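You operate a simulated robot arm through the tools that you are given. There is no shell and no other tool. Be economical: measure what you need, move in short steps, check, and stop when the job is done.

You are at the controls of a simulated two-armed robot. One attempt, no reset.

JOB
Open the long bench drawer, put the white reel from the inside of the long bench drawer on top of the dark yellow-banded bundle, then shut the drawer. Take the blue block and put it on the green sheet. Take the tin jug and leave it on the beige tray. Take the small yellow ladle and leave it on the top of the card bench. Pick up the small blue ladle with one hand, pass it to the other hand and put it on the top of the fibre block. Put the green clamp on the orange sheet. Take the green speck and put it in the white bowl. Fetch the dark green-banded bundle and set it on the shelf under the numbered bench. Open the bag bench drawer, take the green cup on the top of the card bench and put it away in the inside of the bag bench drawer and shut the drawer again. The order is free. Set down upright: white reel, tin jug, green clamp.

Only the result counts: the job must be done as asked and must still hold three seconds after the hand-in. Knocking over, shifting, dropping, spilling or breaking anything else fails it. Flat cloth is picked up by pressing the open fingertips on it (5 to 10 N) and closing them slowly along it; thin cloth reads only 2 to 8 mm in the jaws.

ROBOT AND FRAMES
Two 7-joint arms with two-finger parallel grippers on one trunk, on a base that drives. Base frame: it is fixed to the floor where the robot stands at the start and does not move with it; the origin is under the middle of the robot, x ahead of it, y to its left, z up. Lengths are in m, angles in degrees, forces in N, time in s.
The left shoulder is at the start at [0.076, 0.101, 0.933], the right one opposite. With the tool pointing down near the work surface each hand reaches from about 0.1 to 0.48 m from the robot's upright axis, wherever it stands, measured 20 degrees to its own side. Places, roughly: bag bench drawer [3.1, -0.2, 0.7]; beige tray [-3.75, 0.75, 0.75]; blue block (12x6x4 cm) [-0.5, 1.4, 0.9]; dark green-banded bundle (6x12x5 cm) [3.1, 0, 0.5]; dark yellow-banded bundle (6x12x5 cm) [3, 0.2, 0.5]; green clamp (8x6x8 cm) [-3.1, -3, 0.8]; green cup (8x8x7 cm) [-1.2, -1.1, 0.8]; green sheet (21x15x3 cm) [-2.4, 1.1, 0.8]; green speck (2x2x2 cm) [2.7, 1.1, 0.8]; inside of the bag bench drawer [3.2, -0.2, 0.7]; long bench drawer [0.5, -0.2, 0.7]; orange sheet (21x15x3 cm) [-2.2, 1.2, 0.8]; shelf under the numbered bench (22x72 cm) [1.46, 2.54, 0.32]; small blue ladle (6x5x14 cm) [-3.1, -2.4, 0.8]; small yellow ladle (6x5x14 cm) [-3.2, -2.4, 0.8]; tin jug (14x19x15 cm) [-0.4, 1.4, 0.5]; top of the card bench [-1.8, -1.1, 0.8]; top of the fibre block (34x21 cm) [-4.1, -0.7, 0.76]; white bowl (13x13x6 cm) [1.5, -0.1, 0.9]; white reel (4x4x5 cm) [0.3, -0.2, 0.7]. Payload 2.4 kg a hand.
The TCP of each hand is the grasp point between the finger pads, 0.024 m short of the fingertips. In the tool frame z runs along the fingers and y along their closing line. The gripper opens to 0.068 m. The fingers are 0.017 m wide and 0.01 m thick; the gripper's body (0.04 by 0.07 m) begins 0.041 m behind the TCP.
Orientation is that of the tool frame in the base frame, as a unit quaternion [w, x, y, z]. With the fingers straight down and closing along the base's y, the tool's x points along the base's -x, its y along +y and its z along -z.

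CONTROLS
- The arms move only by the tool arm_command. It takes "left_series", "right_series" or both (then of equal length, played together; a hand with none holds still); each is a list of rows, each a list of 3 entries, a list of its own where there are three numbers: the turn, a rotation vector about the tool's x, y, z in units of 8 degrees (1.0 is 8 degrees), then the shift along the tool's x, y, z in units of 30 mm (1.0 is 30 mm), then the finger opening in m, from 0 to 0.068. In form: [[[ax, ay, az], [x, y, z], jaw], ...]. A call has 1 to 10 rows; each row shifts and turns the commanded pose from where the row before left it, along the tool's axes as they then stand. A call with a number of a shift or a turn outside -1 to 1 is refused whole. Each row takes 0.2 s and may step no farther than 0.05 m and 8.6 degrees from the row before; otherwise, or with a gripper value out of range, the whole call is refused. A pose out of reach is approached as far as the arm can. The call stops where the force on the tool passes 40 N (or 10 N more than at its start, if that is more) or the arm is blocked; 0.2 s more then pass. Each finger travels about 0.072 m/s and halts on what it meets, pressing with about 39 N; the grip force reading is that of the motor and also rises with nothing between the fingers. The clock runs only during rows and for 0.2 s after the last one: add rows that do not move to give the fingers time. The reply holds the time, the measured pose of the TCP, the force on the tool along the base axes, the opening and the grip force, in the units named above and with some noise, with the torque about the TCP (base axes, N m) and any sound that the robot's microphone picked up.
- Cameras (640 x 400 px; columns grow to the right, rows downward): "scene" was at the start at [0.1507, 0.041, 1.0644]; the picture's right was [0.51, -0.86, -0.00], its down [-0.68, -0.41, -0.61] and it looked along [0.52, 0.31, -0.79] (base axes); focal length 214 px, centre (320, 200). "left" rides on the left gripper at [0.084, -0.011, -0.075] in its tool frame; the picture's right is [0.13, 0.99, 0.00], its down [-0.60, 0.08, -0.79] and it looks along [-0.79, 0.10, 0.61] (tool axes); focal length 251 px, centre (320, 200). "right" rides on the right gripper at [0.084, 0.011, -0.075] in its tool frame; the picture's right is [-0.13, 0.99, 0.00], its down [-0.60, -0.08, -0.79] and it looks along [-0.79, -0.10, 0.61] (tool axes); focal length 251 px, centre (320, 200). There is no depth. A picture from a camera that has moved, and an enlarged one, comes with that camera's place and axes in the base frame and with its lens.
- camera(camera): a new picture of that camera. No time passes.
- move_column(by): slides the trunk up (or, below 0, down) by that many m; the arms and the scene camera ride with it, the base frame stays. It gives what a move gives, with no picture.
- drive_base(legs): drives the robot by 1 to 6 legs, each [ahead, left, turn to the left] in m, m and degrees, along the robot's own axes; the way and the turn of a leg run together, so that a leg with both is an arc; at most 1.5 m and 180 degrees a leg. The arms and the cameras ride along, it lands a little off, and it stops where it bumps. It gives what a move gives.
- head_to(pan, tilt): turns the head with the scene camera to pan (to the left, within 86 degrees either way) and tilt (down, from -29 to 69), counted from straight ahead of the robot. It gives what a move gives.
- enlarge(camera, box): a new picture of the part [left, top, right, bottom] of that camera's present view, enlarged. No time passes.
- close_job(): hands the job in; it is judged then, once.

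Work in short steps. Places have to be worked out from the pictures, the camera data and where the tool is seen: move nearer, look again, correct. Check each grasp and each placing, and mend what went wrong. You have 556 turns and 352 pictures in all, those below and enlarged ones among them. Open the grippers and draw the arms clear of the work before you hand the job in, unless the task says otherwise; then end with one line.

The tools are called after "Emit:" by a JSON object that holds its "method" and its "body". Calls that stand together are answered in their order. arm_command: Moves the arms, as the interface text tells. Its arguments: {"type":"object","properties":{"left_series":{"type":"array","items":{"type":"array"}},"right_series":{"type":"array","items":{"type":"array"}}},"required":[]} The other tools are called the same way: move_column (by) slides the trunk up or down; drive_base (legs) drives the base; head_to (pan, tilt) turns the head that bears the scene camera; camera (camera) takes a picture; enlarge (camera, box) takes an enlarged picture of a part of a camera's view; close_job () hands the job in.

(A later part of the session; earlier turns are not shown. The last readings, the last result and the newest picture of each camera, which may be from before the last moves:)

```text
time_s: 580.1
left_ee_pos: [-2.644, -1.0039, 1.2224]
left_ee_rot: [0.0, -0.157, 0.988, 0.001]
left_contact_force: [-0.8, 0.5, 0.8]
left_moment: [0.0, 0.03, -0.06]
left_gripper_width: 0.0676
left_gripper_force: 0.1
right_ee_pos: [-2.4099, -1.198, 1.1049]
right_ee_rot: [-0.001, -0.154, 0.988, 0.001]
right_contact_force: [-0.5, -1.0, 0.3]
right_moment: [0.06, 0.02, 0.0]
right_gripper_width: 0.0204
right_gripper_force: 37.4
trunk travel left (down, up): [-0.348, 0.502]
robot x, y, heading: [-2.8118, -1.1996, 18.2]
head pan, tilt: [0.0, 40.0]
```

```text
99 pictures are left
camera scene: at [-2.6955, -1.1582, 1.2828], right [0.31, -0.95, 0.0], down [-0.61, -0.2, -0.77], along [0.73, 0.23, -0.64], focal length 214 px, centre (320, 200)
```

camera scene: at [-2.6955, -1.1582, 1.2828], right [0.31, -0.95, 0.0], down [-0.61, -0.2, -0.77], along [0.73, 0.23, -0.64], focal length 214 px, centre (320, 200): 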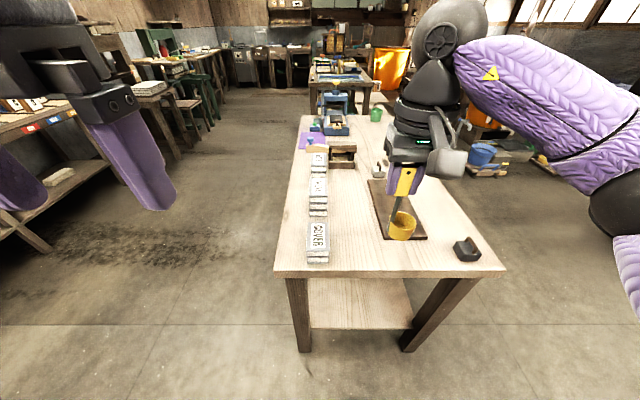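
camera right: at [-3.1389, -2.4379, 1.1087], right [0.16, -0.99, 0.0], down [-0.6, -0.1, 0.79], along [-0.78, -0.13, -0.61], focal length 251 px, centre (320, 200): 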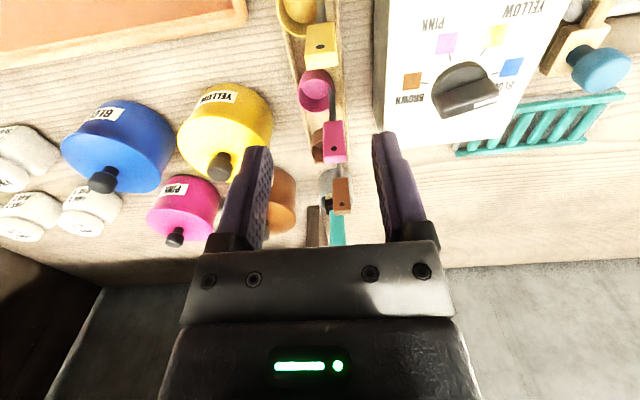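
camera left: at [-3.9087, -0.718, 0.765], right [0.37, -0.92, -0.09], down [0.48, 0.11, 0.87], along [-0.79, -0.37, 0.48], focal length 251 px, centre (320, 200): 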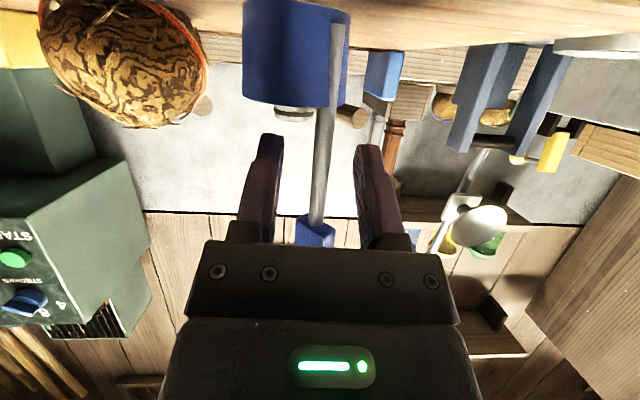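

Free spot on the card bench at about (-2.27, -1.12). I drive forward 10 cm and move the ladle over it.

Emit:
{"method": "drive_base", "body": {"legs": [[0.1, 0, 0]]}}

Emit:
{"method": "arm_command", "body": {"right_series": [[[0, 0, 0], [-0.36, 0.25, 0.9], 0.005], [[0, 0, 0], [-0.36, 0.25, 0.9], 0.005], [[0, 0, 0], [-0.36, 0.25, 0.9], 0.005], [[0, 0, 0], [-0.36, 0.25, 0.9], 0.005], [[0, 0, 0], [-0.36, 0.25, 0.9], 0.005]]}}

Emit:
{"method": "camera", "body": {"camera": "scene"}}

Emit:
{"method": "camera", "body": {"camera": "right"}}

```text
time_s: 581.3
left_ee_pos: [-2.5468, -0.9739, 1.2228]
left_ee_rot: [-0.001, -0.157, 0.988, 0.001]
left_contact_force: [-0.1, -0.6, -0.4]
left_moment: [-0.01, 0.0, 0.0]
left_gripper_width: 0.068
left_gripper_force: 0.0
right_ee_pos: [-2.3161, -1.1673, 1.1046]
right_ee_rot: [-0.002, -0.156, 0.988, 0.001]
right_contact_force: [1.2, -0.2, -0.9]
right_moment: [0.03, 0.01, -0.01]
right_gripper_width: 0.0205
right_gripper_force: 37.5
trunk travel left (down, up): [-0.348, 0.502]
robot x, y, heading: [-2.7167, -1.1687, 17.8]
head pan, tilt: [0.0, 40.0]
```

```text
time_s: 582.5
left_ee_pos: [-2.5479, -0.9726, 1.2225]
left_ee_rot: [0.0, -0.158, 0.987, 0.001]
left_contact_force: [0.1, 0.2, -0.4]
left_moment: [-0.04, 0.0, 0.0]
left_gripper_width: 0.0677
left_gripper_force: 0.1
right_ee_pos: [-2.2759, -1.1146, 0.9694]
right_ee_rot: [-0.001, -0.155, 0.988, 0.001]
right_contact_force: [0.4, -0.5, -0.5]
right_moment: [0.01, 0.0, 0.02]
right_gripper_width: 0.0207
right_gripper_force: 37.7
trunk travel left (down, up): [-0.348, 0.502]
robot x, y, heading: [-2.7162, -1.1684, 17.8]
head pan, tilt: [0.0, 40.0]
```

```text
98 pictures are left
camera scene: at [-2.5999, -1.1272, 1.2828], right [0.31, -0.95, 0.0], down [-0.61, -0.2, -0.77], along [0.73, 0.24, -0.64], focal length 214 px, centre (320, 200)
```

scene: 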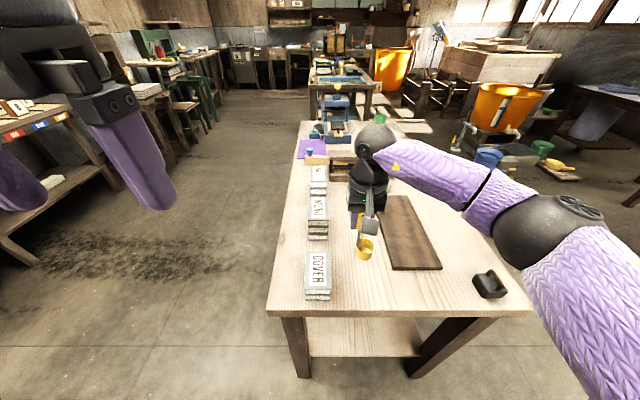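

```text
97 pictures are left
camera right: at [-2.358, -1.1302, 1.0433], right [-0.18, 0.98, 0.0], down [0.6, 0.11, 0.79], along [0.78, 0.14, -0.61], focal length 251 px, centre (320, 200)
```

right: 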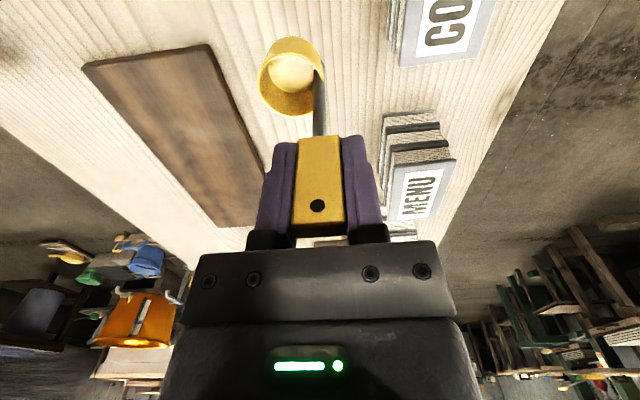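

Clear spot between board and card stacks. I lower to contact.

Emit:
{"method": "arm_command", "body": {"right_series": [[[0, 0, 0], [0, 0, 0.7], 0.005], [[0, 0, 0], [0, 0, 0.5], 0.005], [[0, 0, 0], [0, 0, 0.2], 0.005], [[0, 0, 0], [0, 0, 0.15], 0.005], [[0, 0, 0], [0, 0, 0.15], 0.005], [[0, 0, 0], [0, 0, 0.15], 0.005], [[0, 0, 0], [0, 0, 0.15], 0.005], [[0, 0, 0], [0, 0, 0], 0.005]]}}

```text
time_s: 584.3
left_ee_pos: [-2.549, -0.9722, 1.2229]
left_ee_rot: [0.0, -0.157, 0.988, 0.001]
left_contact_force: [0.0, 0.1, -1.1]
left_moment: [0.02, 0.02, 0.0]
left_gripper_width: 0.0681
left_gripper_force: 0.0
right_ee_pos: [-2.2761, -1.115, 0.9084]
right_ee_rot: [0.0, -0.156, 0.988, 0.001]
right_contact_force: [0.3, 0.2, -0.4]
right_moment: [0.03, 0.0, 0.02]
right_gripper_width: 0.0204
right_gripper_force: 37.8
trunk travel left (down, up): [-0.348, 0.502]
robot x, y, heading: [-2.7217, -1.168, 17.8]
head pan, tilt: [0.0, 40.0]
```

Emit:
{"method": "arm_command", "body": {"right_series": [[[0, 0, 0], [0, 0, 0.13], 0.005], [[0, 0, 0], [0, 0, 0.13], 0.005], [[0, 0, 0], [0, 0, 0.13], 0.005], [[0, 0, 0], [0, 0, 0.13], 0.005], [[0, 0, 0], [0, 0, 0.13], 0.005], [[0, 0, 0], [0, 0, 0], 0.005]]}}

Emit:
{"method": "camera", "body": {"camera": "right"}}

```text
time_s: 585.7
left_ee_pos: [-2.5488, -0.9733, 1.2226]
left_ee_rot: [0.0, -0.157, 0.988, 0.002]
left_contact_force: [0.5, -0.7, 0.1]
left_moment: [-0.02, -0.01, -0.03]
left_gripper_width: 0.0681
left_gripper_force: 0.0
right_ee_pos: [-2.2761, -1.114, 0.8904]
right_ee_rot: [0.0, -0.156, 0.988, 0.001]
right_contact_force: [0.4, -1.5, 11.7]
right_moment: [-0.27, -0.06, 0.0]
right_gripper_width: 0.0207
right_gripper_force: 38.2
trunk travel left (down, up): [-0.348, 0.502]
robot x, y, heading: [-2.718, -1.1673, 18.1]
head pan, tilt: [0.0, 40.0]
```

```text
96 pictures are left
camera right: at [-2.3586, -1.13, 0.9653], right [-0.18, 0.98, 0.0], down [0.6, 0.11, 0.79], along [0.78, 0.14, -0.61], focal length 251 px, centre (320, 200)
```

right: 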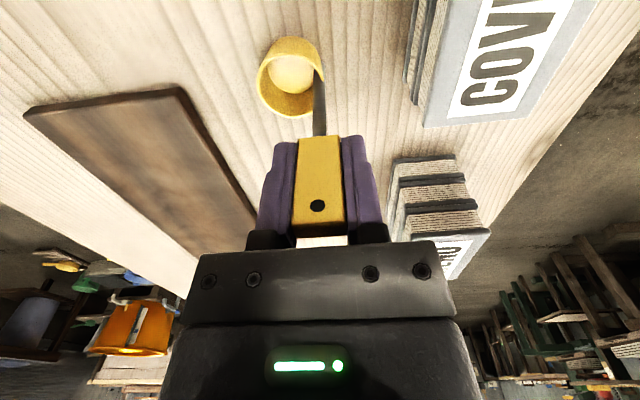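

Contact (12 N). I release and lift straight up.

Emit:
{"method": "arm_command", "body": {"right_series": [[[0, 0, 0], [0, 0, -0.02], 0.022], [[0, 0, 0], [0, 0, 0], 0.028], [[0, 0, 0], [0, 0, 0], 0.04], [[0, 0, 0], [0, 0, 0], 0.04], [[0, 0, 0], [0, 0, -0.7], 0.04], [[0, 0, 0], [0, 0, -1], 0.04], [[0, 0, 0], [0, 0, -1], 0.04], [[0, 0, 0], [0, 0, -1], 0.04], [[0, 0, 0], [0, 0, -1], 0.04]]}}

Emit:
{"method": "camera", "body": {"camera": "scene"}}

```text
time_s: 587.7
left_ee_pos: [-2.549, -0.9729, 1.222]
left_ee_rot: [0.0, -0.157, 0.988, 0.001]
left_contact_force: [-0.4, -0.4, 0.7]
left_moment: [-0.03, 0.01, -0.04]
left_gripper_width: 0.068
left_gripper_force: 0.1
right_ee_pos: [-2.2758, -1.1166, 1.0314]
right_ee_rot: [-0.002, -0.155, 0.988, 0.0]
right_contact_force: [-1.1, 0.3, 0.0]
right_moment: [0.0, 0.0, 0.02]
right_gripper_width: 0.0397
right_gripper_force: 0.0
trunk travel left (down, up): [-0.348, 0.502]
robot x, y, heading: [-2.7187, -1.1675, 18.0]
head pan, tilt: [0.0, 40.0]
```

```text
95 pictures are left
camera scene: at [-2.6001, -1.1273, 1.2829], right [0.31, -0.95, 0.0], down [-0.61, -0.2, -0.77], along [0.73, 0.24, -0.64], focal length 214 px, centre (320, 200)
```

scene: 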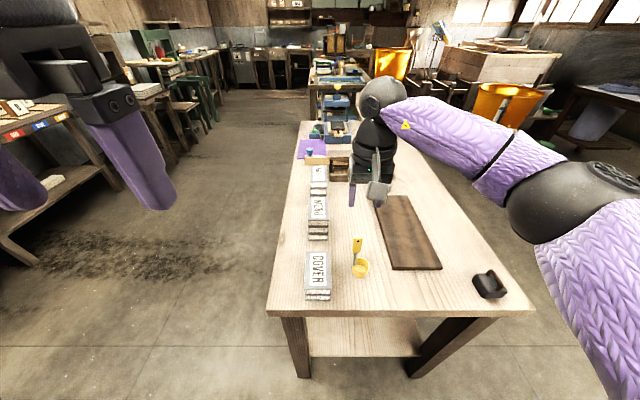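

The yellow ladle stands on the card bench. I retract and go around north to the bench's east end for the green cup.

Emit:
{"method": "arm_command", "body": {"right_series": [[[0, 0, 0], [0.9, 0, -0.9], 0.06], [[0, 0, 0], [0.9, 0, -0.9], 0.068], [[0, 0, 0], [0.9, 0, -0.9], 0.068]]}}

Emit:
{"method": "drive_base", "body": {"legs": [[-0.12, 0, 0], [0.3, 1.15, 0], [0.985, -0.126, 0], [0.985, -0.126, 0], [0, 0, 179]]}}

Emit:
{"method": "head_to", "body": {"pan": 45, "tilt": 25}}

Emit:
{"method": "camera", "body": {"camera": "scene"}}

```text
time_s: 588.5
left_ee_pos: [-2.5491, -0.9733, 1.2225]
left_ee_rot: [0.0, -0.157, 0.988, 0.001]
left_contact_force: [0.5, 0.2, -0.6]
left_moment: [0.0, -0.01, 0.0]
left_gripper_width: 0.068
left_gripper_force: 0.0
right_ee_pos: [-2.352, -1.1411, 1.1126]
right_ee_rot: [-0.001, -0.155, 0.988, 0.0]
right_contact_force: [-0.8, 0.2, -0.7]
right_moment: [0.0, -0.03, 0.01]
right_gripper_width: 0.0683
right_gripper_force: 0.1
trunk travel left (down, up): [-0.348, 0.502]
robot x, y, heading: [-2.7163, -1.1673, 17.8]
head pan, tilt: [0.0, 40.0]
```

```text
time_s: 612.2
left_ee_pos: [-1.1306, 0.1521, 1.2219]
left_ee_rot: [0.0, 0.987, 0.161, 0.0]
left_contact_force: [0.8, -0.2, 0.2]
left_moment: [0.01, 0.0, 0.0]
left_gripper_width: 0.0677
left_gripper_force: 0.0
right_ee_pos: [-1.3266, 0.3182, 1.1134]
right_ee_rot: [0.0, 0.987, 0.16, 0.001]
right_contact_force: [-0.2, 0.7, -1.6]
right_moment: [0.0, -0.01, -0.03]
right_gripper_width: 0.068
right_gripper_force: 0.1
trunk travel left (down, up): [-0.348, 0.502]
robot x, y, heading: [-0.9609, 0.3515, -161.6]
head pan, tilt: [0.0, 40.0]
```

```text
time_s: 613.3
left_ee_pos: [-1.1306, 0.1513, 1.2228]
left_ee_rot: [0.001, 0.987, 0.162, 0.0]
left_contact_force: [0.2, 0.7, 0.1]
left_moment: [0.02, 0.02, 0.01]
left_gripper_width: 0.0678
left_gripper_force: 0.0
right_ee_pos: [-1.3267, 0.318, 1.1122]
right_ee_rot: [0.0, 0.987, 0.159, 0.001]
right_contact_force: [-1.1, -0.1, 0.6]
right_moment: [-0.02, 0.0, 0.03]
right_gripper_width: 0.0681
right_gripper_force: 0.0
trunk travel left (down, up): [-0.348, 0.502]
robot x, y, heading: [-0.9585, 0.3475, -161.7]
head pan, tilt: [45.0, 25.0]
```

```text
94 pictures are left
camera scene: at [-1.0406, 0.2566, 1.3062], right [-0.89, 0.45, 0.0], down [0.19, 0.38, -0.91], along [-0.41, -0.81, -0.42], focal length 214 px, centre (320, 200)
```

scene: 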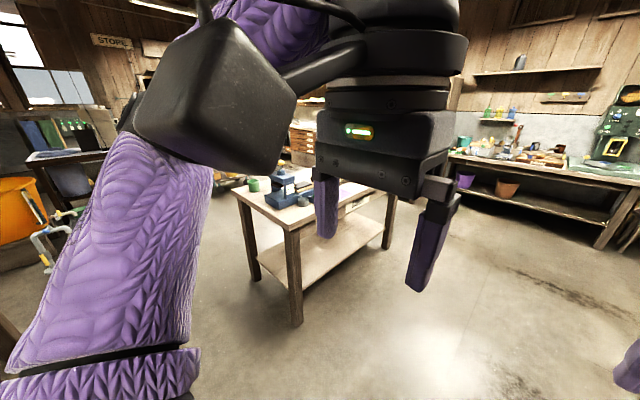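

The cup sits near the bench's south-east corner. I drive alongside the east end.

Emit:
{"method": "drive_base", "body": {"legs": [[0.2, 1.33, 0]]}}

Emit:
{"method": "head_to", "body": {"pan": -5, "tilt": 45}}

Emit:
{"method": "camera", "body": {"camera": "scene"}}

Emit:
{"method": "camera", "body": {"camera": "right"}}

```text
time_s: 620.0
left_ee_pos: [-0.9031, -1.1707, 1.2234]
left_ee_rot: [0.001, 0.987, 0.161, 0.0]
left_contact_force: [-0.5, -0.3, -0.9]
left_moment: [0.0, 0.0, -0.02]
left_gripper_width: 0.068
left_gripper_force: 0.0
right_ee_pos: [-1.0997, -1.0036, 1.1135]
right_ee_rot: [0.001, 0.987, 0.159, 0.001]
right_contact_force: [-0.1, 1.1, 0.4]
right_moment: [-0.01, -0.02, -0.02]
right_gripper_width: 0.068
right_gripper_force: 0.1
trunk travel left (down, up): [-0.348, 0.502]
robot x, y, heading: [-0.7359, -0.9763, -161.8]
head pan, tilt: [45.0, 25.0]
```

```text
time_s: 621.2
left_ee_pos: [-0.9035, -1.1697, 1.2233]
left_ee_rot: [0.001, 0.987, 0.161, -0.001]
left_contact_force: [-0.9, 0.4, 0.0]
left_moment: [-0.01, -0.01, 0.01]
left_gripper_width: 0.0678
left_gripper_force: 0.2
right_ee_pos: [-1.1001, -1.0033, 1.1124]
right_ee_rot: [0.001, 0.988, 0.157, 0.001]
right_contact_force: [-0.4, -0.6, -0.5]
right_moment: [0.0, 0.0, 0.01]
right_gripper_width: 0.0678
right_gripper_force: 0.1
trunk travel left (down, up): [-0.348, 0.502]
robot x, y, heading: [-0.7336, -0.9752, -161.8]
head pan, tilt: [-5.0, 45.0]
```

```text
93 pictures are left
camera scene: at [-0.8505, -1.0021, 1.2756], right [-0.23, 0.97, 0.0], down [0.69, 0.16, -0.71], along [-0.69, -0.16, -0.71], focal length 214 px, centre (320, 200)
```

scene: 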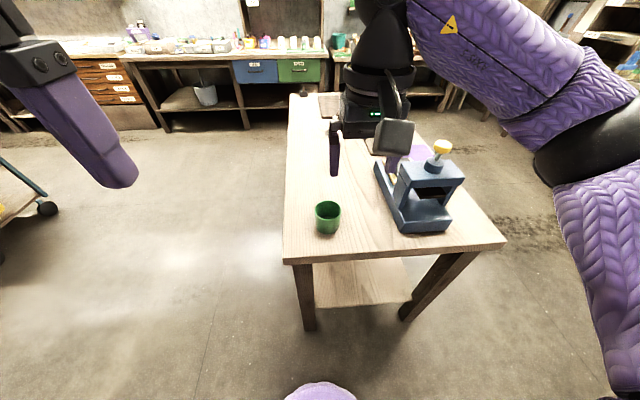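

```text
92 pictures are left
camera right: at [-1.0157, -0.9868, 1.1875], right [0.19, -0.98, 0.0], down [-0.6, -0.11, 0.79], along [-0.78, -0.15, -0.61], focal length 251 px, centre (320, 200)
```

right: 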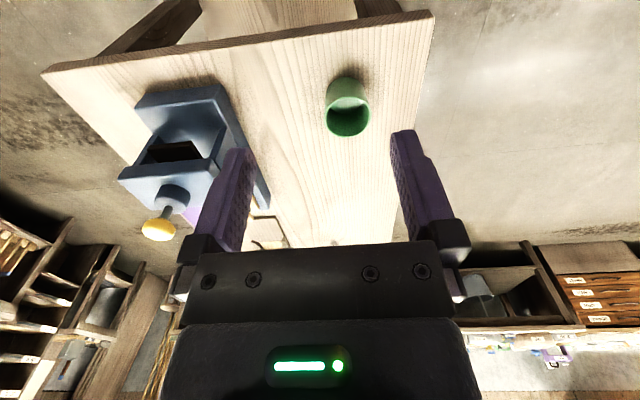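

Green cup rim centre ≈ (-1.224, -1.068, 0.87). I move 6 cm closer and position the right hand over the cup's right wall.

Emit:
{"method": "drive_base", "body": {"legs": [[0.06, 0, 0]]}}

Emit:
{"method": "arm_command", "body": {"right_series": [[[0, 0, 0], [-0.5, -0.065, 0.9], 0.055], [[0, 0, 0], [-0.5, -0.065, 0.9], 0.055], [[0, 0, 0], [-0.5, -0.065, 0.9], 0.055], [[0, 0, 0], [-0.5, -0.065, 0.9], 0.055], [[0, 0, 0], [-0.5, -0.065, 0.9], 0.055]]}}

Emit:
{"method": "camera", "body": {"camera": "right"}}

Emit:
{"method": "enlarge", "body": {"camera": "scene", "box": [250, 120, 450, 260]}}

```text
time_s: 622.2
left_ee_pos: [-0.9611, -1.1893, 1.2227]
left_ee_rot: [0.001, 0.987, 0.161, 0.001]
left_contact_force: [-0.2, 0.4, 0.3]
left_moment: [0.01, 0.0, -0.03]
left_gripper_width: 0.068
left_gripper_force: 0.0
right_ee_pos: [-1.1587, -1.022, 1.1117]
right_ee_rot: [0.001, 0.987, 0.158, 0.001]
right_contact_force: [-0.2, -0.1, -0.7]
right_moment: [-0.01, 0.04, -0.01]
right_gripper_width: 0.0678
right_gripper_force: 0.1
trunk travel left (down, up): [-0.348, 0.502]
robot x, y, heading: [-0.7907, -0.9903, -161.9]
head pan, tilt: [-5.0, 45.0]
```

```text
time_s: 623.4
left_ee_pos: [-0.9603, -1.1874, 1.2222]
left_ee_rot: [0.001, 0.987, 0.16, 0.0]
left_contact_force: [-0.7, -0.9, -0.5]
left_moment: [0.01, -0.03, 0.03]
left_gripper_width: 0.068
left_gripper_force: 0.0
right_ee_pos: [-1.2309, -1.035, 0.9765]
right_ee_rot: [0.001, 0.987, 0.159, 0.001]
right_contact_force: [-0.9, 1.1, -0.2]
right_moment: [-0.03, -0.03, 0.0]
right_gripper_width: 0.0548
right_gripper_force: 0.0
trunk travel left (down, up): [-0.348, 0.502]
robot x, y, heading: [-0.7909, -0.9935, -161.8]
head pan, tilt: [-5.0, 45.0]
```

```text
91 pictures are left
camera right: at [-1.1473, -1.0197, 1.0516], right [0.19, -0.98, 0.0], down [-0.6, -0.11, 0.79], along [-0.78, -0.15, -0.61], focal length 251 px, centre (320, 200)
```

right: 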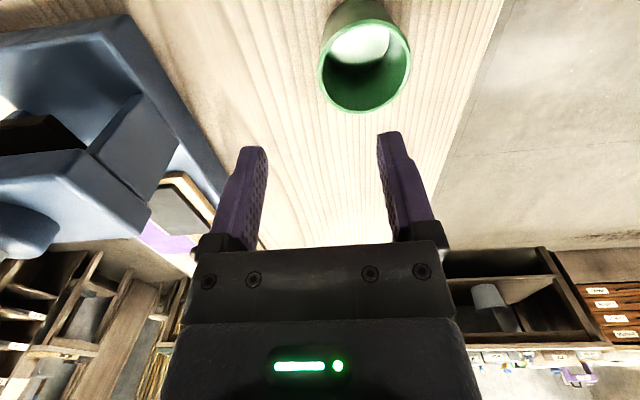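

```text
2.86 times, centred on (350, 190) of scene
camera zoom: at [-0.9079, -1.0209, 1.2756], right [-0.23, 0.97, 0.0], down [0.69, 0.16, -0.71], along [-0.69, -0.16, -0.71], focal length 613 px, centre (234, 229)
```

zoom: 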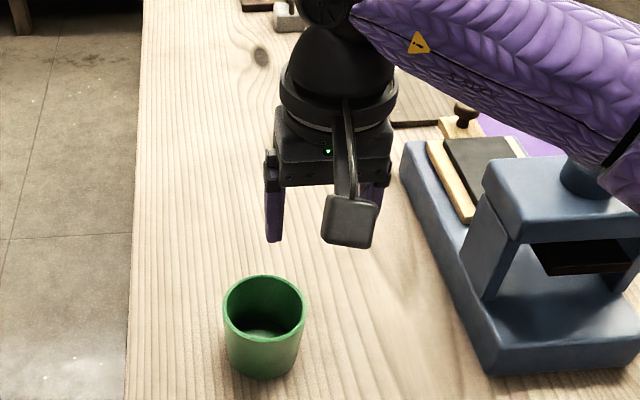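

Aligned with the wall. I descend and grip.

Emit:
{"method": "arm_command", "body": {"right_series": [[[0, 0, 0], [-0.1, 0, 0.87], 0.055], [[0, 0, 0], [0, 0, 0.87], 0.055], [[0, 0, 0], [0, 0, 0.87], 0.055], [[0, 0, 0], [0, 0, 0.87], 0.055]]}}

Emit:
{"method": "camera", "body": {"camera": "right"}}

```text
time_s: 624.4
left_ee_pos: [-0.9604, -1.1893, 1.2226]
left_ee_rot: [0.001, 0.987, 0.16, 0.0]
left_contact_force: [0.6, -0.5, -0.1]
left_moment: [-0.01, 0.01, 0.01]
left_gripper_width: 0.0682
left_gripper_force: 0.0
right_ee_pos: [-1.234, -1.0373, 0.8726]
right_ee_rot: [0.0, 0.988, 0.157, 0.001]
right_contact_force: [-0.4, -0.4, -0.1]
right_moment: [0.0, -0.02, 0.03]
right_gripper_width: 0.0553
right_gripper_force: 0.0
trunk travel left (down, up): [-0.348, 0.502]
robot x, y, heading: [-0.7898, -0.9929, -161.7]
head pan, tilt: [-5.0, 45.0]
```

```text
89 pictures are left
camera right: at [-1.1499, -1.0209, 0.9474], right [0.19, -0.98, 0.0], down [-0.6, -0.11, 0.79], along [-0.78, -0.15, -0.61], focal length 251 px, centre (320, 200)
```

right: 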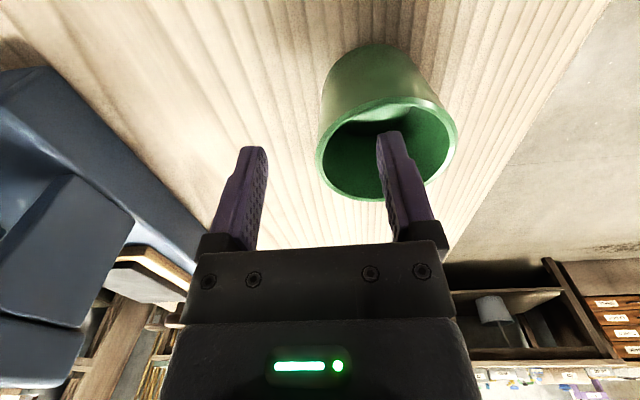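

Left finger is inside the cup, right finger outside. I close.

Emit:
{"method": "arm_command", "body": {"right_series": [[[0, 0, 0], [0, 0, 0.1], 0.04], [[0, 0, 0], [0, 0, 0], 0.025], [[0, 0, 0], [0, 0, 0], 0.01], [[0, 0, 0], [0, 0, 0], 0.0], [[0, 0, 0], [0, 0, 0], 0.0], [[0, 0, 0], [0, 0, 0], 0.0]]}}

Emit:
{"method": "arm_command", "body": {"right_series": [[[0, 0, 0], [0, 0, -0.7], 0.0], [[0, 0, 0], [0, 0, -1], 0.0], [[0, 0, 0], [0, 0, -1], 0.0], [[0, 0, 0], [0, 0, -1], 0.0], [[0, 0, 0], [0, 0, -1], 0.0], [[0, 0, 0], [0, 0, -1], 0.0]]}}

Emit:
{"method": "camera", "body": {"camera": "right"}}

Emit:
{"method": "camera", "body": {"camera": "scene"}}

```text
time_s: 625.8
left_ee_pos: [-0.9589, -1.1881, 1.2228]
left_ee_rot: [0.0, 0.987, 0.16, 0.0]
left_contact_force: [-0.6, -0.6, -0.7]
left_moment: [0.01, 0.0, 0.0]
left_gripper_width: 0.068
left_gripper_force: 0.0
right_ee_pos: [-1.234, -1.038, 0.8707]
right_ee_rot: [0.001, 0.987, 0.158, 0.001]
right_contact_force: [-0.8, 0.2, 0.2]
right_moment: [0.01, 0.0, 0.01]
right_gripper_width: 0.0
right_gripper_force: 23.2
trunk travel left (down, up): [-0.348, 0.502]
robot x, y, heading: [-0.7871, -0.9907, -161.7]
head pan, tilt: [-5.0, 45.0]
```

```text
time_s: 627.2
left_ee_pos: [-0.9598, -1.1875, 1.2222]
left_ee_rot: [0.001, 0.987, 0.16, 0.0]
left_contact_force: [0.2, 0.1, -0.8]
left_moment: [0.0, -0.01, -0.01]
left_gripper_width: 0.0682
left_gripper_force: 0.1
right_ee_pos: [-1.2337, -1.0358, 1.0416]
right_ee_rot: [0.001, 0.987, 0.159, 0.001]
right_contact_force: [-0.4, 1.2, 0.1]
right_moment: [0.02, 0.01, -0.02]
right_gripper_width: 0.0
right_gripper_force: 23.9
trunk travel left (down, up): [-0.348, 0.502]
robot x, y, heading: [-0.7875, -0.9923, -161.8]
head pan, tilt: [-5.0, 45.0]
```

```text
88 pictures are left
camera right: at [-1.1499, -1.02, 1.1166], right [0.19, -0.98, 0.0], down [-0.6, -0.11, 0.79], along [-0.78, -0.15, -0.61], focal length 251 px, centre (320, 200)
```

right: 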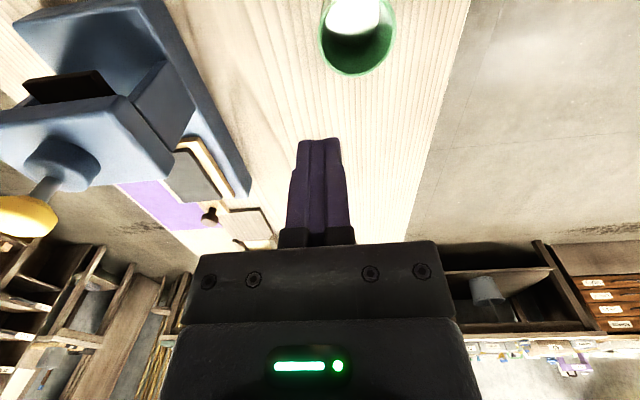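

```text
87 pictures are left
camera scene: at [-0.9077, -1.0208, 1.2756], right [-0.23, 0.97, 0.0], down [0.69, 0.16, -0.71], along [-0.69, -0.16, -0.71], focal length 214 px, centre (320, 200)
```

scene: 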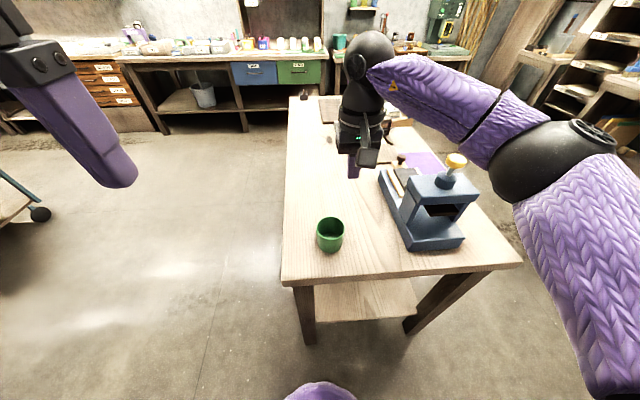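

The cup was missed (bench is a bit lower than assumed). Recomputed: rim centre (-1.233, -1.071, 0.85). I retry 1 cm further forward and 2.5 cm lower, fingers open.

Emit:
{"method": "arm_command", "body": {"right_series": [[[0, 0, 0], [-0.35, 0, 0.5], 0.055], [[0, 0, 0], [0, 0, 1], 0.055], [[0, 0, 0], [0, 0, 1], 0.055], [[0, 0, 0], [0, 0, 1], 0.055], [[0, 0, 0], [0, 0, 1], 0.055], [[0, 0, 0], [0, 0, 1], 0.055], [[0, 0, 0], [0, 0, 0.9], 0.055]]}}

Emit:
{"method": "camera", "body": {"camera": "right"}}

Emit:
{"method": "enlarge", "body": {"camera": "scene", "box": [270, 150, 430, 270]}}

```text
time_s: 628.8
left_ee_pos: [-0.9596, -1.188, 1.2232]
left_ee_rot: [0.001, 0.987, 0.16, 0.001]
left_contact_force: [-0.4, 0.3, 0.8]
left_moment: [-0.02, -0.02, 0.03]
left_gripper_width: 0.0681
left_gripper_force: 0.1
right_ee_pos: [-1.2438, -1.0399, 0.8477]
right_ee_rot: [0.001, 0.987, 0.159, 0.001]
right_contact_force: [0.5, 0.5, 0.8]
right_moment: [0.0, -0.01, 0.0]
right_gripper_width: 0.0551
right_gripper_force: 0.1
trunk travel left (down, up): [-0.348, 0.502]
robot x, y, heading: [-0.7896, -0.994, -161.8]
head pan, tilt: [-5.0, 45.0]
```

```text
86 pictures are left
camera right: at [-1.1593, -1.0234, 0.9234], right [0.19, -0.98, 0.0], down [-0.6, -0.11, 0.79], along [-0.78, -0.15, -0.61], focal length 251 px, centre (320, 200)
```

right: 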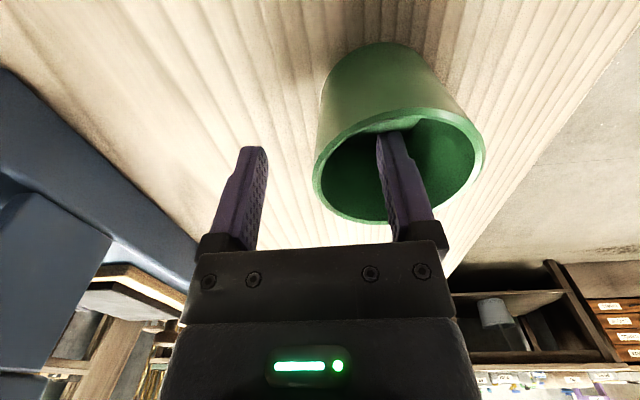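

```text
3.33 times, centred on (350, 210) of scene
camera zoom: at [-0.9079, -1.0209, 1.2756], right [-0.23, 0.97, 0.0], down [0.69, 0.16, -0.71], along [-0.69, -0.16, -0.71], focal length 715 px, centre (220, 167)
```

zoom: 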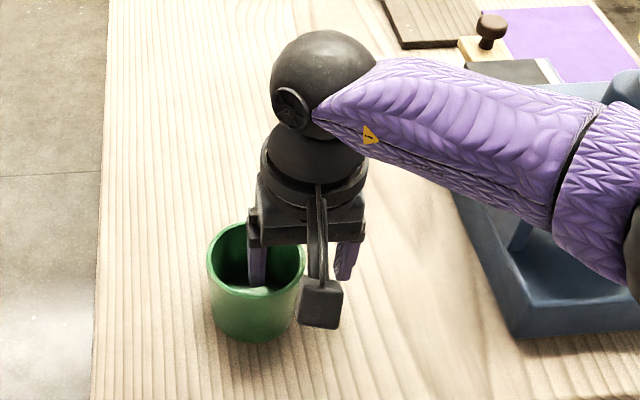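

The left finger is inside the cup now. I close.

Emit:
{"method": "arm_command", "body": {"right_series": [[[0, 0, 0], [0.25, 0, 0.1], 0.055], [[0, 0, 0], [0, 0, 0], 0.04], [[0, 0, 0], [0, 0, 0], 0.025], [[0, 0, 0], [0, 0, 0], 0.01], [[0, 0, 0], [0, 0, 0], 0.0], [[0, 0, 0], [0, 0, 0], 0.0], [[0, 0, 0], [0, 0, 0], 0.0]]}}

Emit:
{"method": "camera", "body": {"camera": "right"}}

```text
time_s: 630.4
left_ee_pos: [-0.9594, -1.1885, 1.2232]
left_ee_rot: [0.001, 0.987, 0.16, 0.001]
left_contact_force: [0.2, 0.6, 0.1]
left_moment: [-0.02, 0.01, 0.02]
left_gripper_width: 0.0677
left_gripper_force: 0.0
right_ee_pos: [-1.2363, -1.0366, 0.8465]
right_ee_rot: [0.001, 0.987, 0.158, 0.001]
right_contact_force: [-0.1, -1.7, 11.2]
right_moment: [-0.5, -0.47, -0.04]
right_gripper_width: 0.0041
right_gripper_force: 27.6
trunk travel left (down, up): [-0.348, 0.502]
robot x, y, heading: [-0.7912, -0.9908, -161.7]
head pan, tilt: [-5.0, 45.0]
```

```text
84 pictures are left
camera right: at [-1.1518, -1.0212, 0.9214], right [0.19, -0.98, 0.0], down [-0.6, -0.11, 0.79], along [-0.78, -0.15, -0.61], focal length 251 px, centre (320, 200)
```

right: 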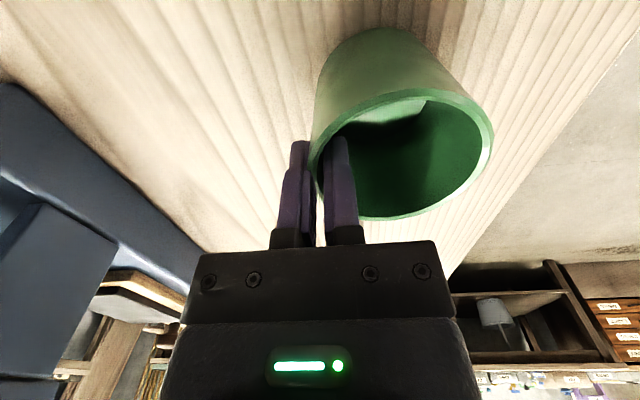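

Gripped the wall (4 mm). I lift.

Emit:
{"method": "arm_command", "body": {"right_series": [[[0, 0, 0], [0, 0, -0.5], 0.0], [[0, 0, 0], [0, 0, -0.9], 0.0], [[0, 0, 0], [0, 0, -1], 0.0], [[0, 0, 0], [0, 0, -1], 0.0], [[0, 0, 0], [0, 0, -1], 0.0], [[0, 0, 0], [0, 0, -1], 0.0], [[0, 0, 0], [0.6, 0, -1], 0.0], [[0, 0, 0], [0.6, 0, -0.5], 0.0]]}}

Emit:
{"method": "camera", "body": {"camera": "right"}}

```text
time_s: 632.2
left_ee_pos: [-0.9601, -1.1883, 1.2234]
left_ee_rot: [0.002, 0.987, 0.159, 0.0]
left_contact_force: [-0.5, 0.4, 0.1]
left_moment: [-0.03, 0.02, 0.0]
left_gripper_width: 0.0677
left_gripper_force: 0.1
right_ee_pos: [-1.2028, -1.0261, 1.0533]
right_ee_rot: [0.001, 0.987, 0.158, 0.001]
right_contact_force: [0.4, -0.3, -1.1]
right_moment: [0.03, 0.01, -0.05]
right_gripper_width: 0.0034
right_gripper_force: 27.0
trunk travel left (down, up): [-0.348, 0.502]
robot x, y, heading: [-0.7913, -0.9926, -162.0]
head pan, tilt: [-5.0, 45.0]
```

```text
83 pictures are left
camera right: at [-1.1184, -1.0097, 1.1282], right [0.19, -0.98, 0.0], down [-0.6, -0.11, 0.79], along [-0.78, -0.15, -0.61], focal length 251 px, centre (320, 200)
```

right: 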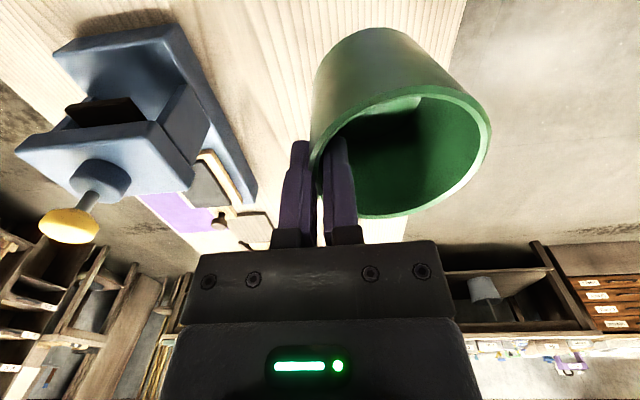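

The cup is held. Now the long drive east to the bag bench, following the known clear route.

Emit:
{"method": "drive_base", "body": {"legs": [[-0.342, -1.245, 0], [0, 0, 180], [1.138, 0.1035, 0], [1.028, -0.071, 0]]}}

Emit:
{"method": "head_to", "body": {"pan": 0, "tilt": 25}}

Emit:
{"method": "camera", "body": {"camera": "scene"}}

```text
time_s: 656.3
left_ee_pos: [1.379, 1.1521, 1.2222]
left_ee_rot: [0.0, -0.151, 0.989, 0.001]
left_contact_force: [0.5, 0.7, 0.2]
left_moment: [-0.03, -0.01, 0.0]
left_gripper_width: 0.0682
left_gripper_force: 0.0
right_ee_pos: [1.619, 0.9869, 1.0524]
right_ee_rot: [-0.001, -0.149, 0.989, 0.001]
right_contact_force: [-0.5, 0.5, -1.8]
right_moment: [-0.02, -0.01, -0.03]
right_gripper_width: 0.0034
right_gripper_force: 27.2
trunk travel left (down, up): [-0.348, 0.502]
robot x, y, heading: [1.205, 0.9598, 17.1]
head pan, tilt: [-5.0, 45.0]
```

```text
time_s: 657.1
left_ee_pos: [1.3787, 1.154, 1.222]
left_ee_rot: [0.0, -0.151, 0.989, 0.001]
left_contact_force: [-0.1, 0.4, 0.0]
left_moment: [0.0, 0.02, -0.04]
left_gripper_width: 0.068
left_gripper_force: 0.0
right_ee_pos: [1.6184, 0.9846, 1.0523]
right_ee_rot: [-0.002, -0.148, 0.989, 0.001]
right_contact_force: [-0.3, 0.3, -1.3]
right_moment: [0.01, 0.02, 0.02]
right_gripper_width: 0.0034
right_gripper_force: 27.1
trunk travel left (down, up): [-0.348, 0.502]
robot x, y, heading: [1.2109, 0.9597, 17.2]
head pan, tilt: [0.0, 25.0]
```

```text
82 pictures are left
camera scene: at [1.3314, 1.0011, 1.3061], right [0.29, -0.96, 0.0], down [-0.4, -0.12, -0.91], along [0.87, 0.27, -0.42], focal length 214 px, centre (320, 200)
```

scene: 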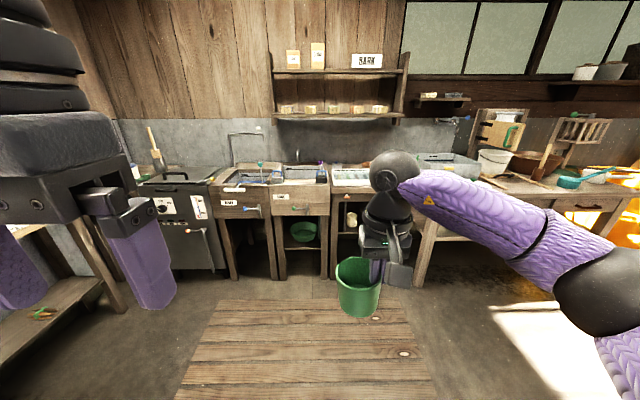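

Continuing to the bag bench.

Emit:
{"method": "drive_base", "body": {"legs": [[0.721, -0.339, 0], [0.028, -0.584, 0], [-0.113, -0.8, 0], [0, 0, 4]]}}

Emit:
{"method": "head_to", "body": {"pan": 5, "tilt": 40}}

Emit:
{"method": "camera", "body": {"camera": "scene"}}

```text
time_s: 668.7
left_ee_pos: [2.4616, -0.3104, 1.2231]
left_ee_rot: [-0.001, -0.181, 0.983, 0.001]
left_contact_force: [-0.2, -0.5, -0.2]
left_moment: [0.03, 0.02, -0.01]
left_gripper_width: 0.0682
left_gripper_force: 0.2
right_ee_pos: [2.7127, -0.462, 1.053]
right_ee_rot: [-0.002, -0.18, 0.984, 0.0]
right_contact_force: [-0.2, 1.4, -1.6]
right_moment: [-0.06, -0.03, -0.01]
right_gripper_width: 0.0033
right_gripper_force: 27.0
trunk travel left (down, up): [-0.348, 0.502]
robot x, y, heading: [2.3013, -0.5156, 20.7]
head pan, tilt: [0.0, 25.0]
```

```text
time_s: 669.5
left_ee_pos: [2.4638, -0.3103, 1.2227]
left_ee_rot: [0.0, -0.182, 0.983, 0.001]
left_contact_force: [0.0, -0.4, 0.2]
left_moment: [-0.03, 0.03, -0.04]
left_gripper_width: 0.0679
left_gripper_force: 0.0
right_ee_pos: [2.712, -0.4623, 1.0538]
right_ee_rot: [-0.002, -0.179, 0.984, 0.001]
right_contact_force: [-1.4, -0.5, -2.2]
right_moment: [-0.02, -0.01, 0.0]
right_gripper_width: 0.0034
right_gripper_force: 26.5
trunk travel left (down, up): [-0.348, 0.502]
robot x, y, heading: [2.3005, -0.5128, 20.6]
head pan, tilt: [5.0, 40.0]
```

```text
81 pictures are left
camera scene: at [2.4158, -0.46, 1.2829], right [0.43, -0.9, 0.0], down [-0.58, -0.28, -0.77], along [0.69, 0.33, -0.64], focal length 214 px, centre (320, 200)
```

scene: 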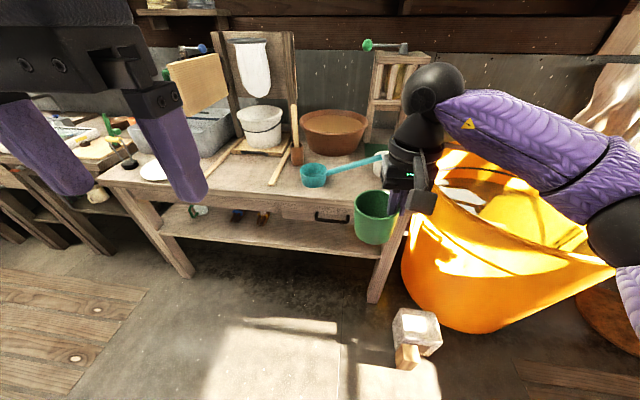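

The drawer handle is ahead. I retract the cup hand, drive closer, lower the trunk and pitch the left hand for hooking, as before.

Emit:
{"method": "arm_command", "body": {"right_series": [[[0, 0, 0], [0.8, -0.6, 0], 0.0], [[0, 0, 0], [0.8, -0.6, 0], 0.0], [[0, 0, 0], [0.8, -0.6, 0], 0.0], [[0, 0, 0], [0.5, -0.6, -0.5], 0.0], [[0, 0, 0], [0, 0, -0.8], 0.0], [[0, 0, 0], [0, 0, -0.8], 0.0]], "left_series": [[[0, 0, 0], [-0.9, 0, 0.3], 0.068], [[0, 0, 0], [-0.9, 0, 0.3], 0.068], [[0, 0, 0], [-0.9, 0, 0.3], 0.068], [[0, 0, 0], [-0.9, 0, 0.3], 0.068], [[0, 0, 0], [-0.9, 0, 0.3], 0.068], [[0, 0, 0], [-0.9, 0, 0.3], 0.068]]}}

Emit:
{"method": "drive_base", "body": {"legs": [[0.13, -0.136, 0]]}}

Emit:
{"method": "move_column", "body": {"by": -0.3}}

Emit:
{"method": "arm_command", "body": {"left_series": [[[0, -1, 0], [0, 0, 0], 0.068], [[0, -1, 0], [0, 0, 0], 0.068], [[0, -1, 0], [0, 0, 0], 0.068], [[0, -1, 0], [0, 0, 0], 0.068], [[0, -1, 0], [0, 0, 0], 0.068]]}}

Emit:
{"method": "camera", "body": {"camera": "scene"}}

Emit:
{"method": "camera", "body": {"camera": "left"}}

```text
time_s: 670.9
left_ee_pos: [2.6155, -0.252, 1.1695]
left_ee_rot: [-0.001, -0.181, 0.983, 0.001]
left_contact_force: [-1.2, 0.0, 0.0]
left_moment: [0.0, 0.01, -0.03]
left_gripper_width: 0.0679
left_gripper_force: 0.0
right_ee_pos: [2.6567, -0.5602, 1.1167]
right_ee_rot: [-0.001, -0.18, 0.984, 0.001]
right_contact_force: [0.1, 0.3, -0.9]
right_moment: [-0.08, -0.01, 0.03]
right_gripper_width: 0.0034
right_gripper_force: 26.7
trunk travel left (down, up): [-0.348, 0.502]
robot x, y, heading: [2.3008, -0.5158, 20.9]
head pan, tilt: [5.0, 40.0]
```

```text
time_s: 672.4
left_ee_pos: [2.7842, -0.3351, 1.1685]
left_ee_rot: [0.0, -0.182, 0.983, 0.0]
left_contact_force: [0.1, -0.5, -0.3]
left_moment: [0.01, 0.02, -0.02]
left_gripper_width: 0.0678
left_gripper_force: 0.1
right_ee_pos: [2.8241, -0.6418, 1.1164]
right_ee_rot: [-0.001, -0.18, 0.984, 0.0]
right_contact_force: [0.5, -0.2, -1.8]
right_moment: [-0.05, 0.0, 0.01]
right_gripper_width: 0.0032
right_gripper_force: 26.8
trunk travel left (down, up): [-0.348, 0.502]
robot x, y, heading: [2.4722, -0.5957, 20.9]
head pan, tilt: [5.0, 40.0]
```

```text
time_s: 675.4
left_ee_pos: [2.7813, -0.3332, 0.8692]
left_ee_rot: [0.0, -0.183, 0.983, 0.001]
left_contact_force: [-0.1, 0.3, 0.0]
left_moment: [0.0, -0.02, -0.02]
left_gripper_width: 0.068
left_gripper_force: 0.1
right_ee_pos: [2.8241, -0.6422, 0.8175]
right_ee_rot: [-0.002, -0.179, 0.984, 0.0]
right_contact_force: [0.4, 2.0, -1.7]
right_moment: [-0.03, 0.01, -0.01]
right_gripper_width: 0.0034
right_gripper_force: 26.8
trunk travel left (down, up): [-0.048, 0.802]
robot x, y, heading: [2.4713, -0.5972, 20.9]
head pan, tilt: [5.0, 40.0]
```

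```text
time_s: 676.6
left_ee_pos: [2.784, -0.3337, 0.8699]
left_ee_rot: [0.337, -0.171, 0.924, 0.063]
left_contact_force: [-1.1, -0.3, -0.3]
left_moment: [0.01, -0.02, 0.02]
left_gripper_width: 0.0682
left_gripper_force: 0.0
right_ee_pos: [2.8232, -0.6411, 0.8157]
right_ee_rot: [-0.001, -0.18, 0.984, 0.001]
right_contact_force: [0.3, -0.6, -0.9]
right_moment: [-0.05, -0.03, -0.03]
right_gripper_width: 0.0035
right_gripper_force: 26.7
trunk travel left (down, up): [-0.048, 0.802]
robot x, y, heading: [2.4727, -0.5946, 20.8]
head pan, tilt: [5.0, 40.0]
```

```text
80 pictures are left
camera scene: at [2.6605, -0.513, 0.9757], right [0.43, -0.9, 0.0], down [-0.58, -0.28, -0.77], along [0.69, 0.33, -0.64], focal length 214 px, centre (320, 200)
```

scene: 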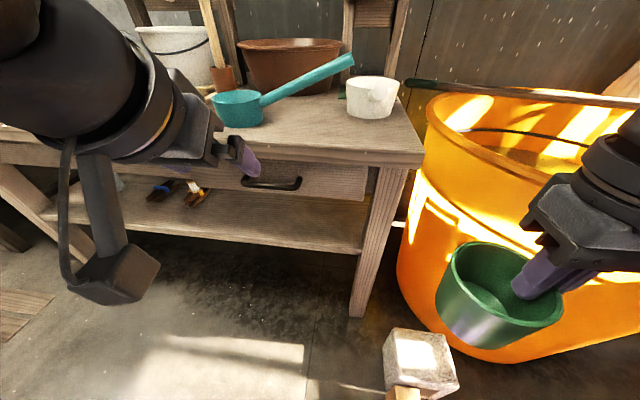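

```text
79 pictures are left
camera left: at [2.6819, -0.3825, 0.8724], right [-0.45, 0.89, -0.08], down [-0.07, 0.05, 1.0], along [0.89, 0.45, 0.04], focal length 251 px, centre (320, 200)
```

left: 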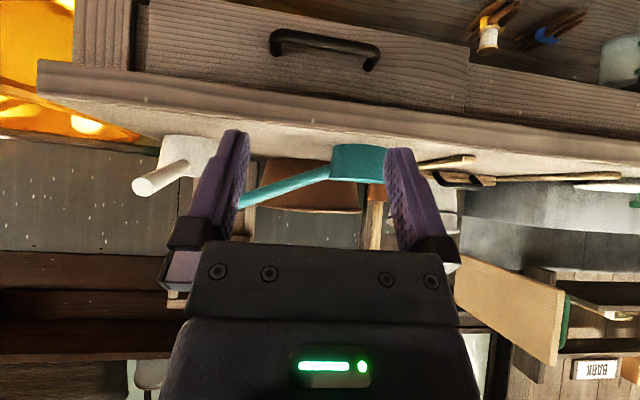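

Handle bar ≈ (2.965, -0.249, 0.69). I drive 5 cm closer and bring the left fingertips above/outside the bar.

Emit:
{"method": "drive_base", "body": {"legs": [[0.05, 0, 0]]}}

Emit:
{"method": "arm_command", "body": {"left_series": [[[0, 0, 0], [-0.115, 0.103, 0.94], 0.068], [[0, 0, 0], [-0.115, 0.103, 0.94], 0.068], [[0, 0, 0], [-0.115, 0.103, 0.94], 0.068], [[0, 0, 0], [-0.115, 0.103, 0.94], 0.068], [[0, 0, 0], [-0.115, 0.103, 0.94], 0.068]]}}

Emit:
{"method": "camera", "body": {"camera": "left"}}

Emit:
{"method": "camera", "body": {"camera": "scene"}}

```text
time_s: 677.5
left_ee_pos: [2.8293, -0.3157, 0.8682]
left_ee_rot: [0.337, -0.171, 0.924, 0.063]
left_contact_force: [-0.4, -0.3, -0.2]
left_moment: [0.03, 0.03, -0.03]
left_gripper_width: 0.0682
left_gripper_force: 0.1
right_ee_pos: [2.8695, -0.6238, 0.8169]
right_ee_rot: [-0.001, -0.179, 0.984, 0.001]
right_contact_force: [0.6, -0.5, -2.2]
right_moment: [-0.07, -0.01, -0.02]
right_gripper_width: 0.0032
right_gripper_force: 27.1
trunk travel left (down, up): [-0.048, 0.802]
robot x, y, heading: [2.5205, -0.5814, 20.8]
head pan, tilt: [5.0, 40.0]
```

```text
time_s: 678.7
left_ee_pos: [2.9203, -0.264, 0.7734]
left_ee_rot: [0.336, -0.17, 0.924, 0.064]
left_contact_force: [0.4, 0.6, 0.0]
left_moment: [-0.03, 0.0, 0.01]
left_gripper_width: 0.068
left_gripper_force: 0.1
right_ee_pos: [2.8707, -0.6235, 0.8165]
right_ee_rot: [-0.001, -0.179, 0.984, 0.001]
right_contact_force: [0.1, -0.6, -2.1]
right_moment: [-0.03, -0.02, -0.04]
right_gripper_width: 0.0037
right_gripper_force: 27.2
trunk travel left (down, up): [-0.048, 0.802]
robot x, y, heading: [2.5142, -0.5779, 20.4]
head pan, tilt: [5.0, 40.0]
```

```text
78 pictures are left
camera left: at [2.8203, -0.3125, 0.7759], right [-0.45, 0.89, -0.08], down [-0.07, 0.05, 1.0], along [0.89, 0.45, 0.04], focal length 251 px, centre (320, 200)
```

left: 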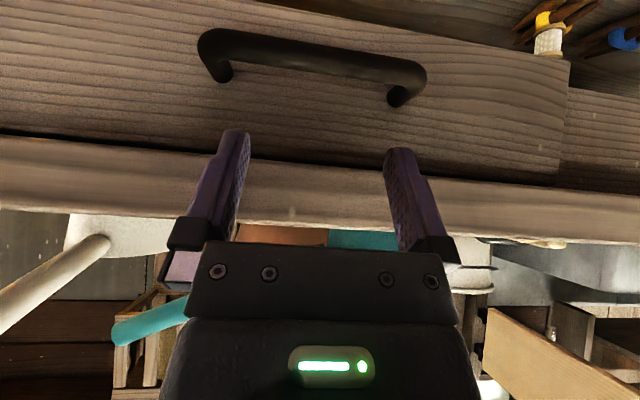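

```text
77 pictures are left
camera scene: at [2.7072, -0.4953, 0.9757], right [0.43, -0.9, 0.0], down [-0.58, -0.28, -0.77], along [0.69, 0.33, -0.64], focal length 214 px, centre (320, 200)
```

scene: 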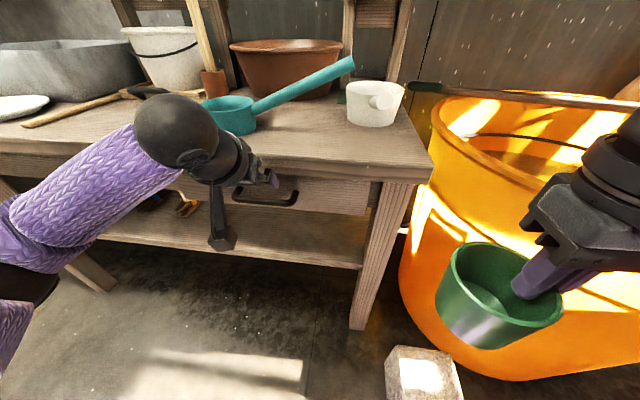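

Geometry matches the earlier successful hook. I slide the fingertips in behind the bar.

Emit:
{"method": "arm_command", "body": {"left_series": [[[0, 0, 0], [-0.25, -0.2, 0.2], 0.068], [[0, 0, 0], [0, 0, 0.9], 0.068], [[0, 0, 0], [0, 0, 0.9], 0.068], [[0, 0, 0], [0, 0, 0.6], 0.068]]}}

Emit:
{"method": "camera", "body": {"camera": "left"}}

```text
time_s: 679.5
left_ee_pos: [2.9578, -0.2556, 0.7397]
left_ee_rot: [0.338, -0.17, 0.924, 0.062]
left_contact_force: [-16.3, -4.4, 3.8]
left_moment: [0.24, -1.0, -0.29]
left_gripper_width: 0.0679
left_gripper_force: 0.0
right_ee_pos: [2.8682, -0.6246, 0.8162]
right_ee_rot: [-0.002, -0.18, 0.984, 0.001]
right_contact_force: [-0.1, -0.5, -2.3]
right_moment: [-0.04, -0.02, -0.02]
right_gripper_width: 0.0034
right_gripper_force: 26.7
trunk travel left (down, up): [-0.048, 0.802]
robot x, y, heading: [2.519, -0.5786, 20.7]
head pan, tilt: [5.0, 40.0]
stopped in row 3 (left hand): the force on the tool passed its limit at 50 N (the readings are from after the stop); the commanded pose is now the measured one
```

```text
76 pictures are left
camera left: at [2.8559, -0.3049, 0.7431], right [-0.44, 0.89, -0.08], down [-0.08, 0.05, 1.0], along [0.89, 0.45, 0.04], focal length 251 px, centre (320, 200)
```

left: 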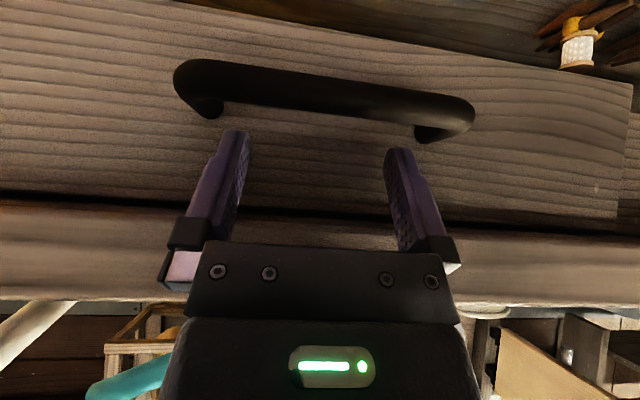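

The tips touch the drawer face above the bar. I ease down along the face by ~1.8 cm.

Emit:
{"method": "arm_command", "body": {"left_series": [[[0, 0, 0], [0.14, 0, 0.13], 0.068], [[0, 0, 0], [0.12, 0, 0.15], 0.068], [[0, 0, 0], [0.1, 0, 0.15], 0.068]]}}

Emit:
{"method": "camera", "body": {"camera": "left"}}

```text
time_s: 680.3
left_ee_pos: [2.9566, -0.2559, 0.7255]
left_ee_rot: [0.34, -0.169, 0.923, 0.062]
left_contact_force: [-19.2, -4.1, 12.0]
left_moment: [0.14, -1.19, -0.31]
left_gripper_width: 0.0679
left_gripper_force: 0.2
right_ee_pos: [2.8694, -0.6246, 0.8177]
right_ee_rot: [-0.001, -0.18, 0.984, 0.001]
right_contact_force: [-0.2, 0.3, -2.1]
right_moment: [-0.06, -0.02, 0.02]
right_gripper_width: 0.0034
right_gripper_force: 27.4
trunk travel left (down, up): [-0.048, 0.802]
robot x, y, heading: [2.5164, -0.5753, 20.8]
head pan, tilt: [5.0, 40.0]
```

```text
75 pictures are left
camera left: at [2.8561, -0.3052, 0.7269], right [-0.44, 0.89, -0.08], down [-0.08, 0.05, 1.0], along [0.89, 0.45, 0.05], focal length 251 px, centre (320, 200)
```

left: 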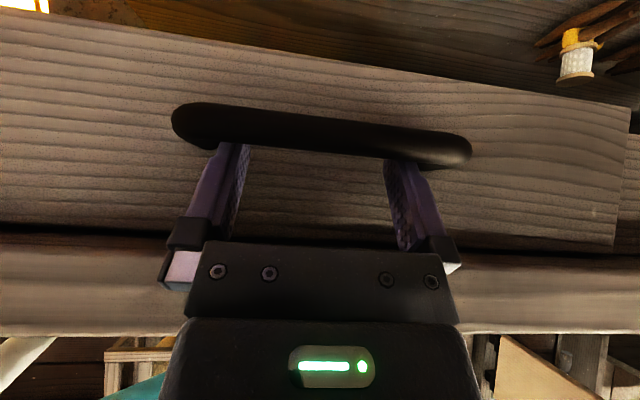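

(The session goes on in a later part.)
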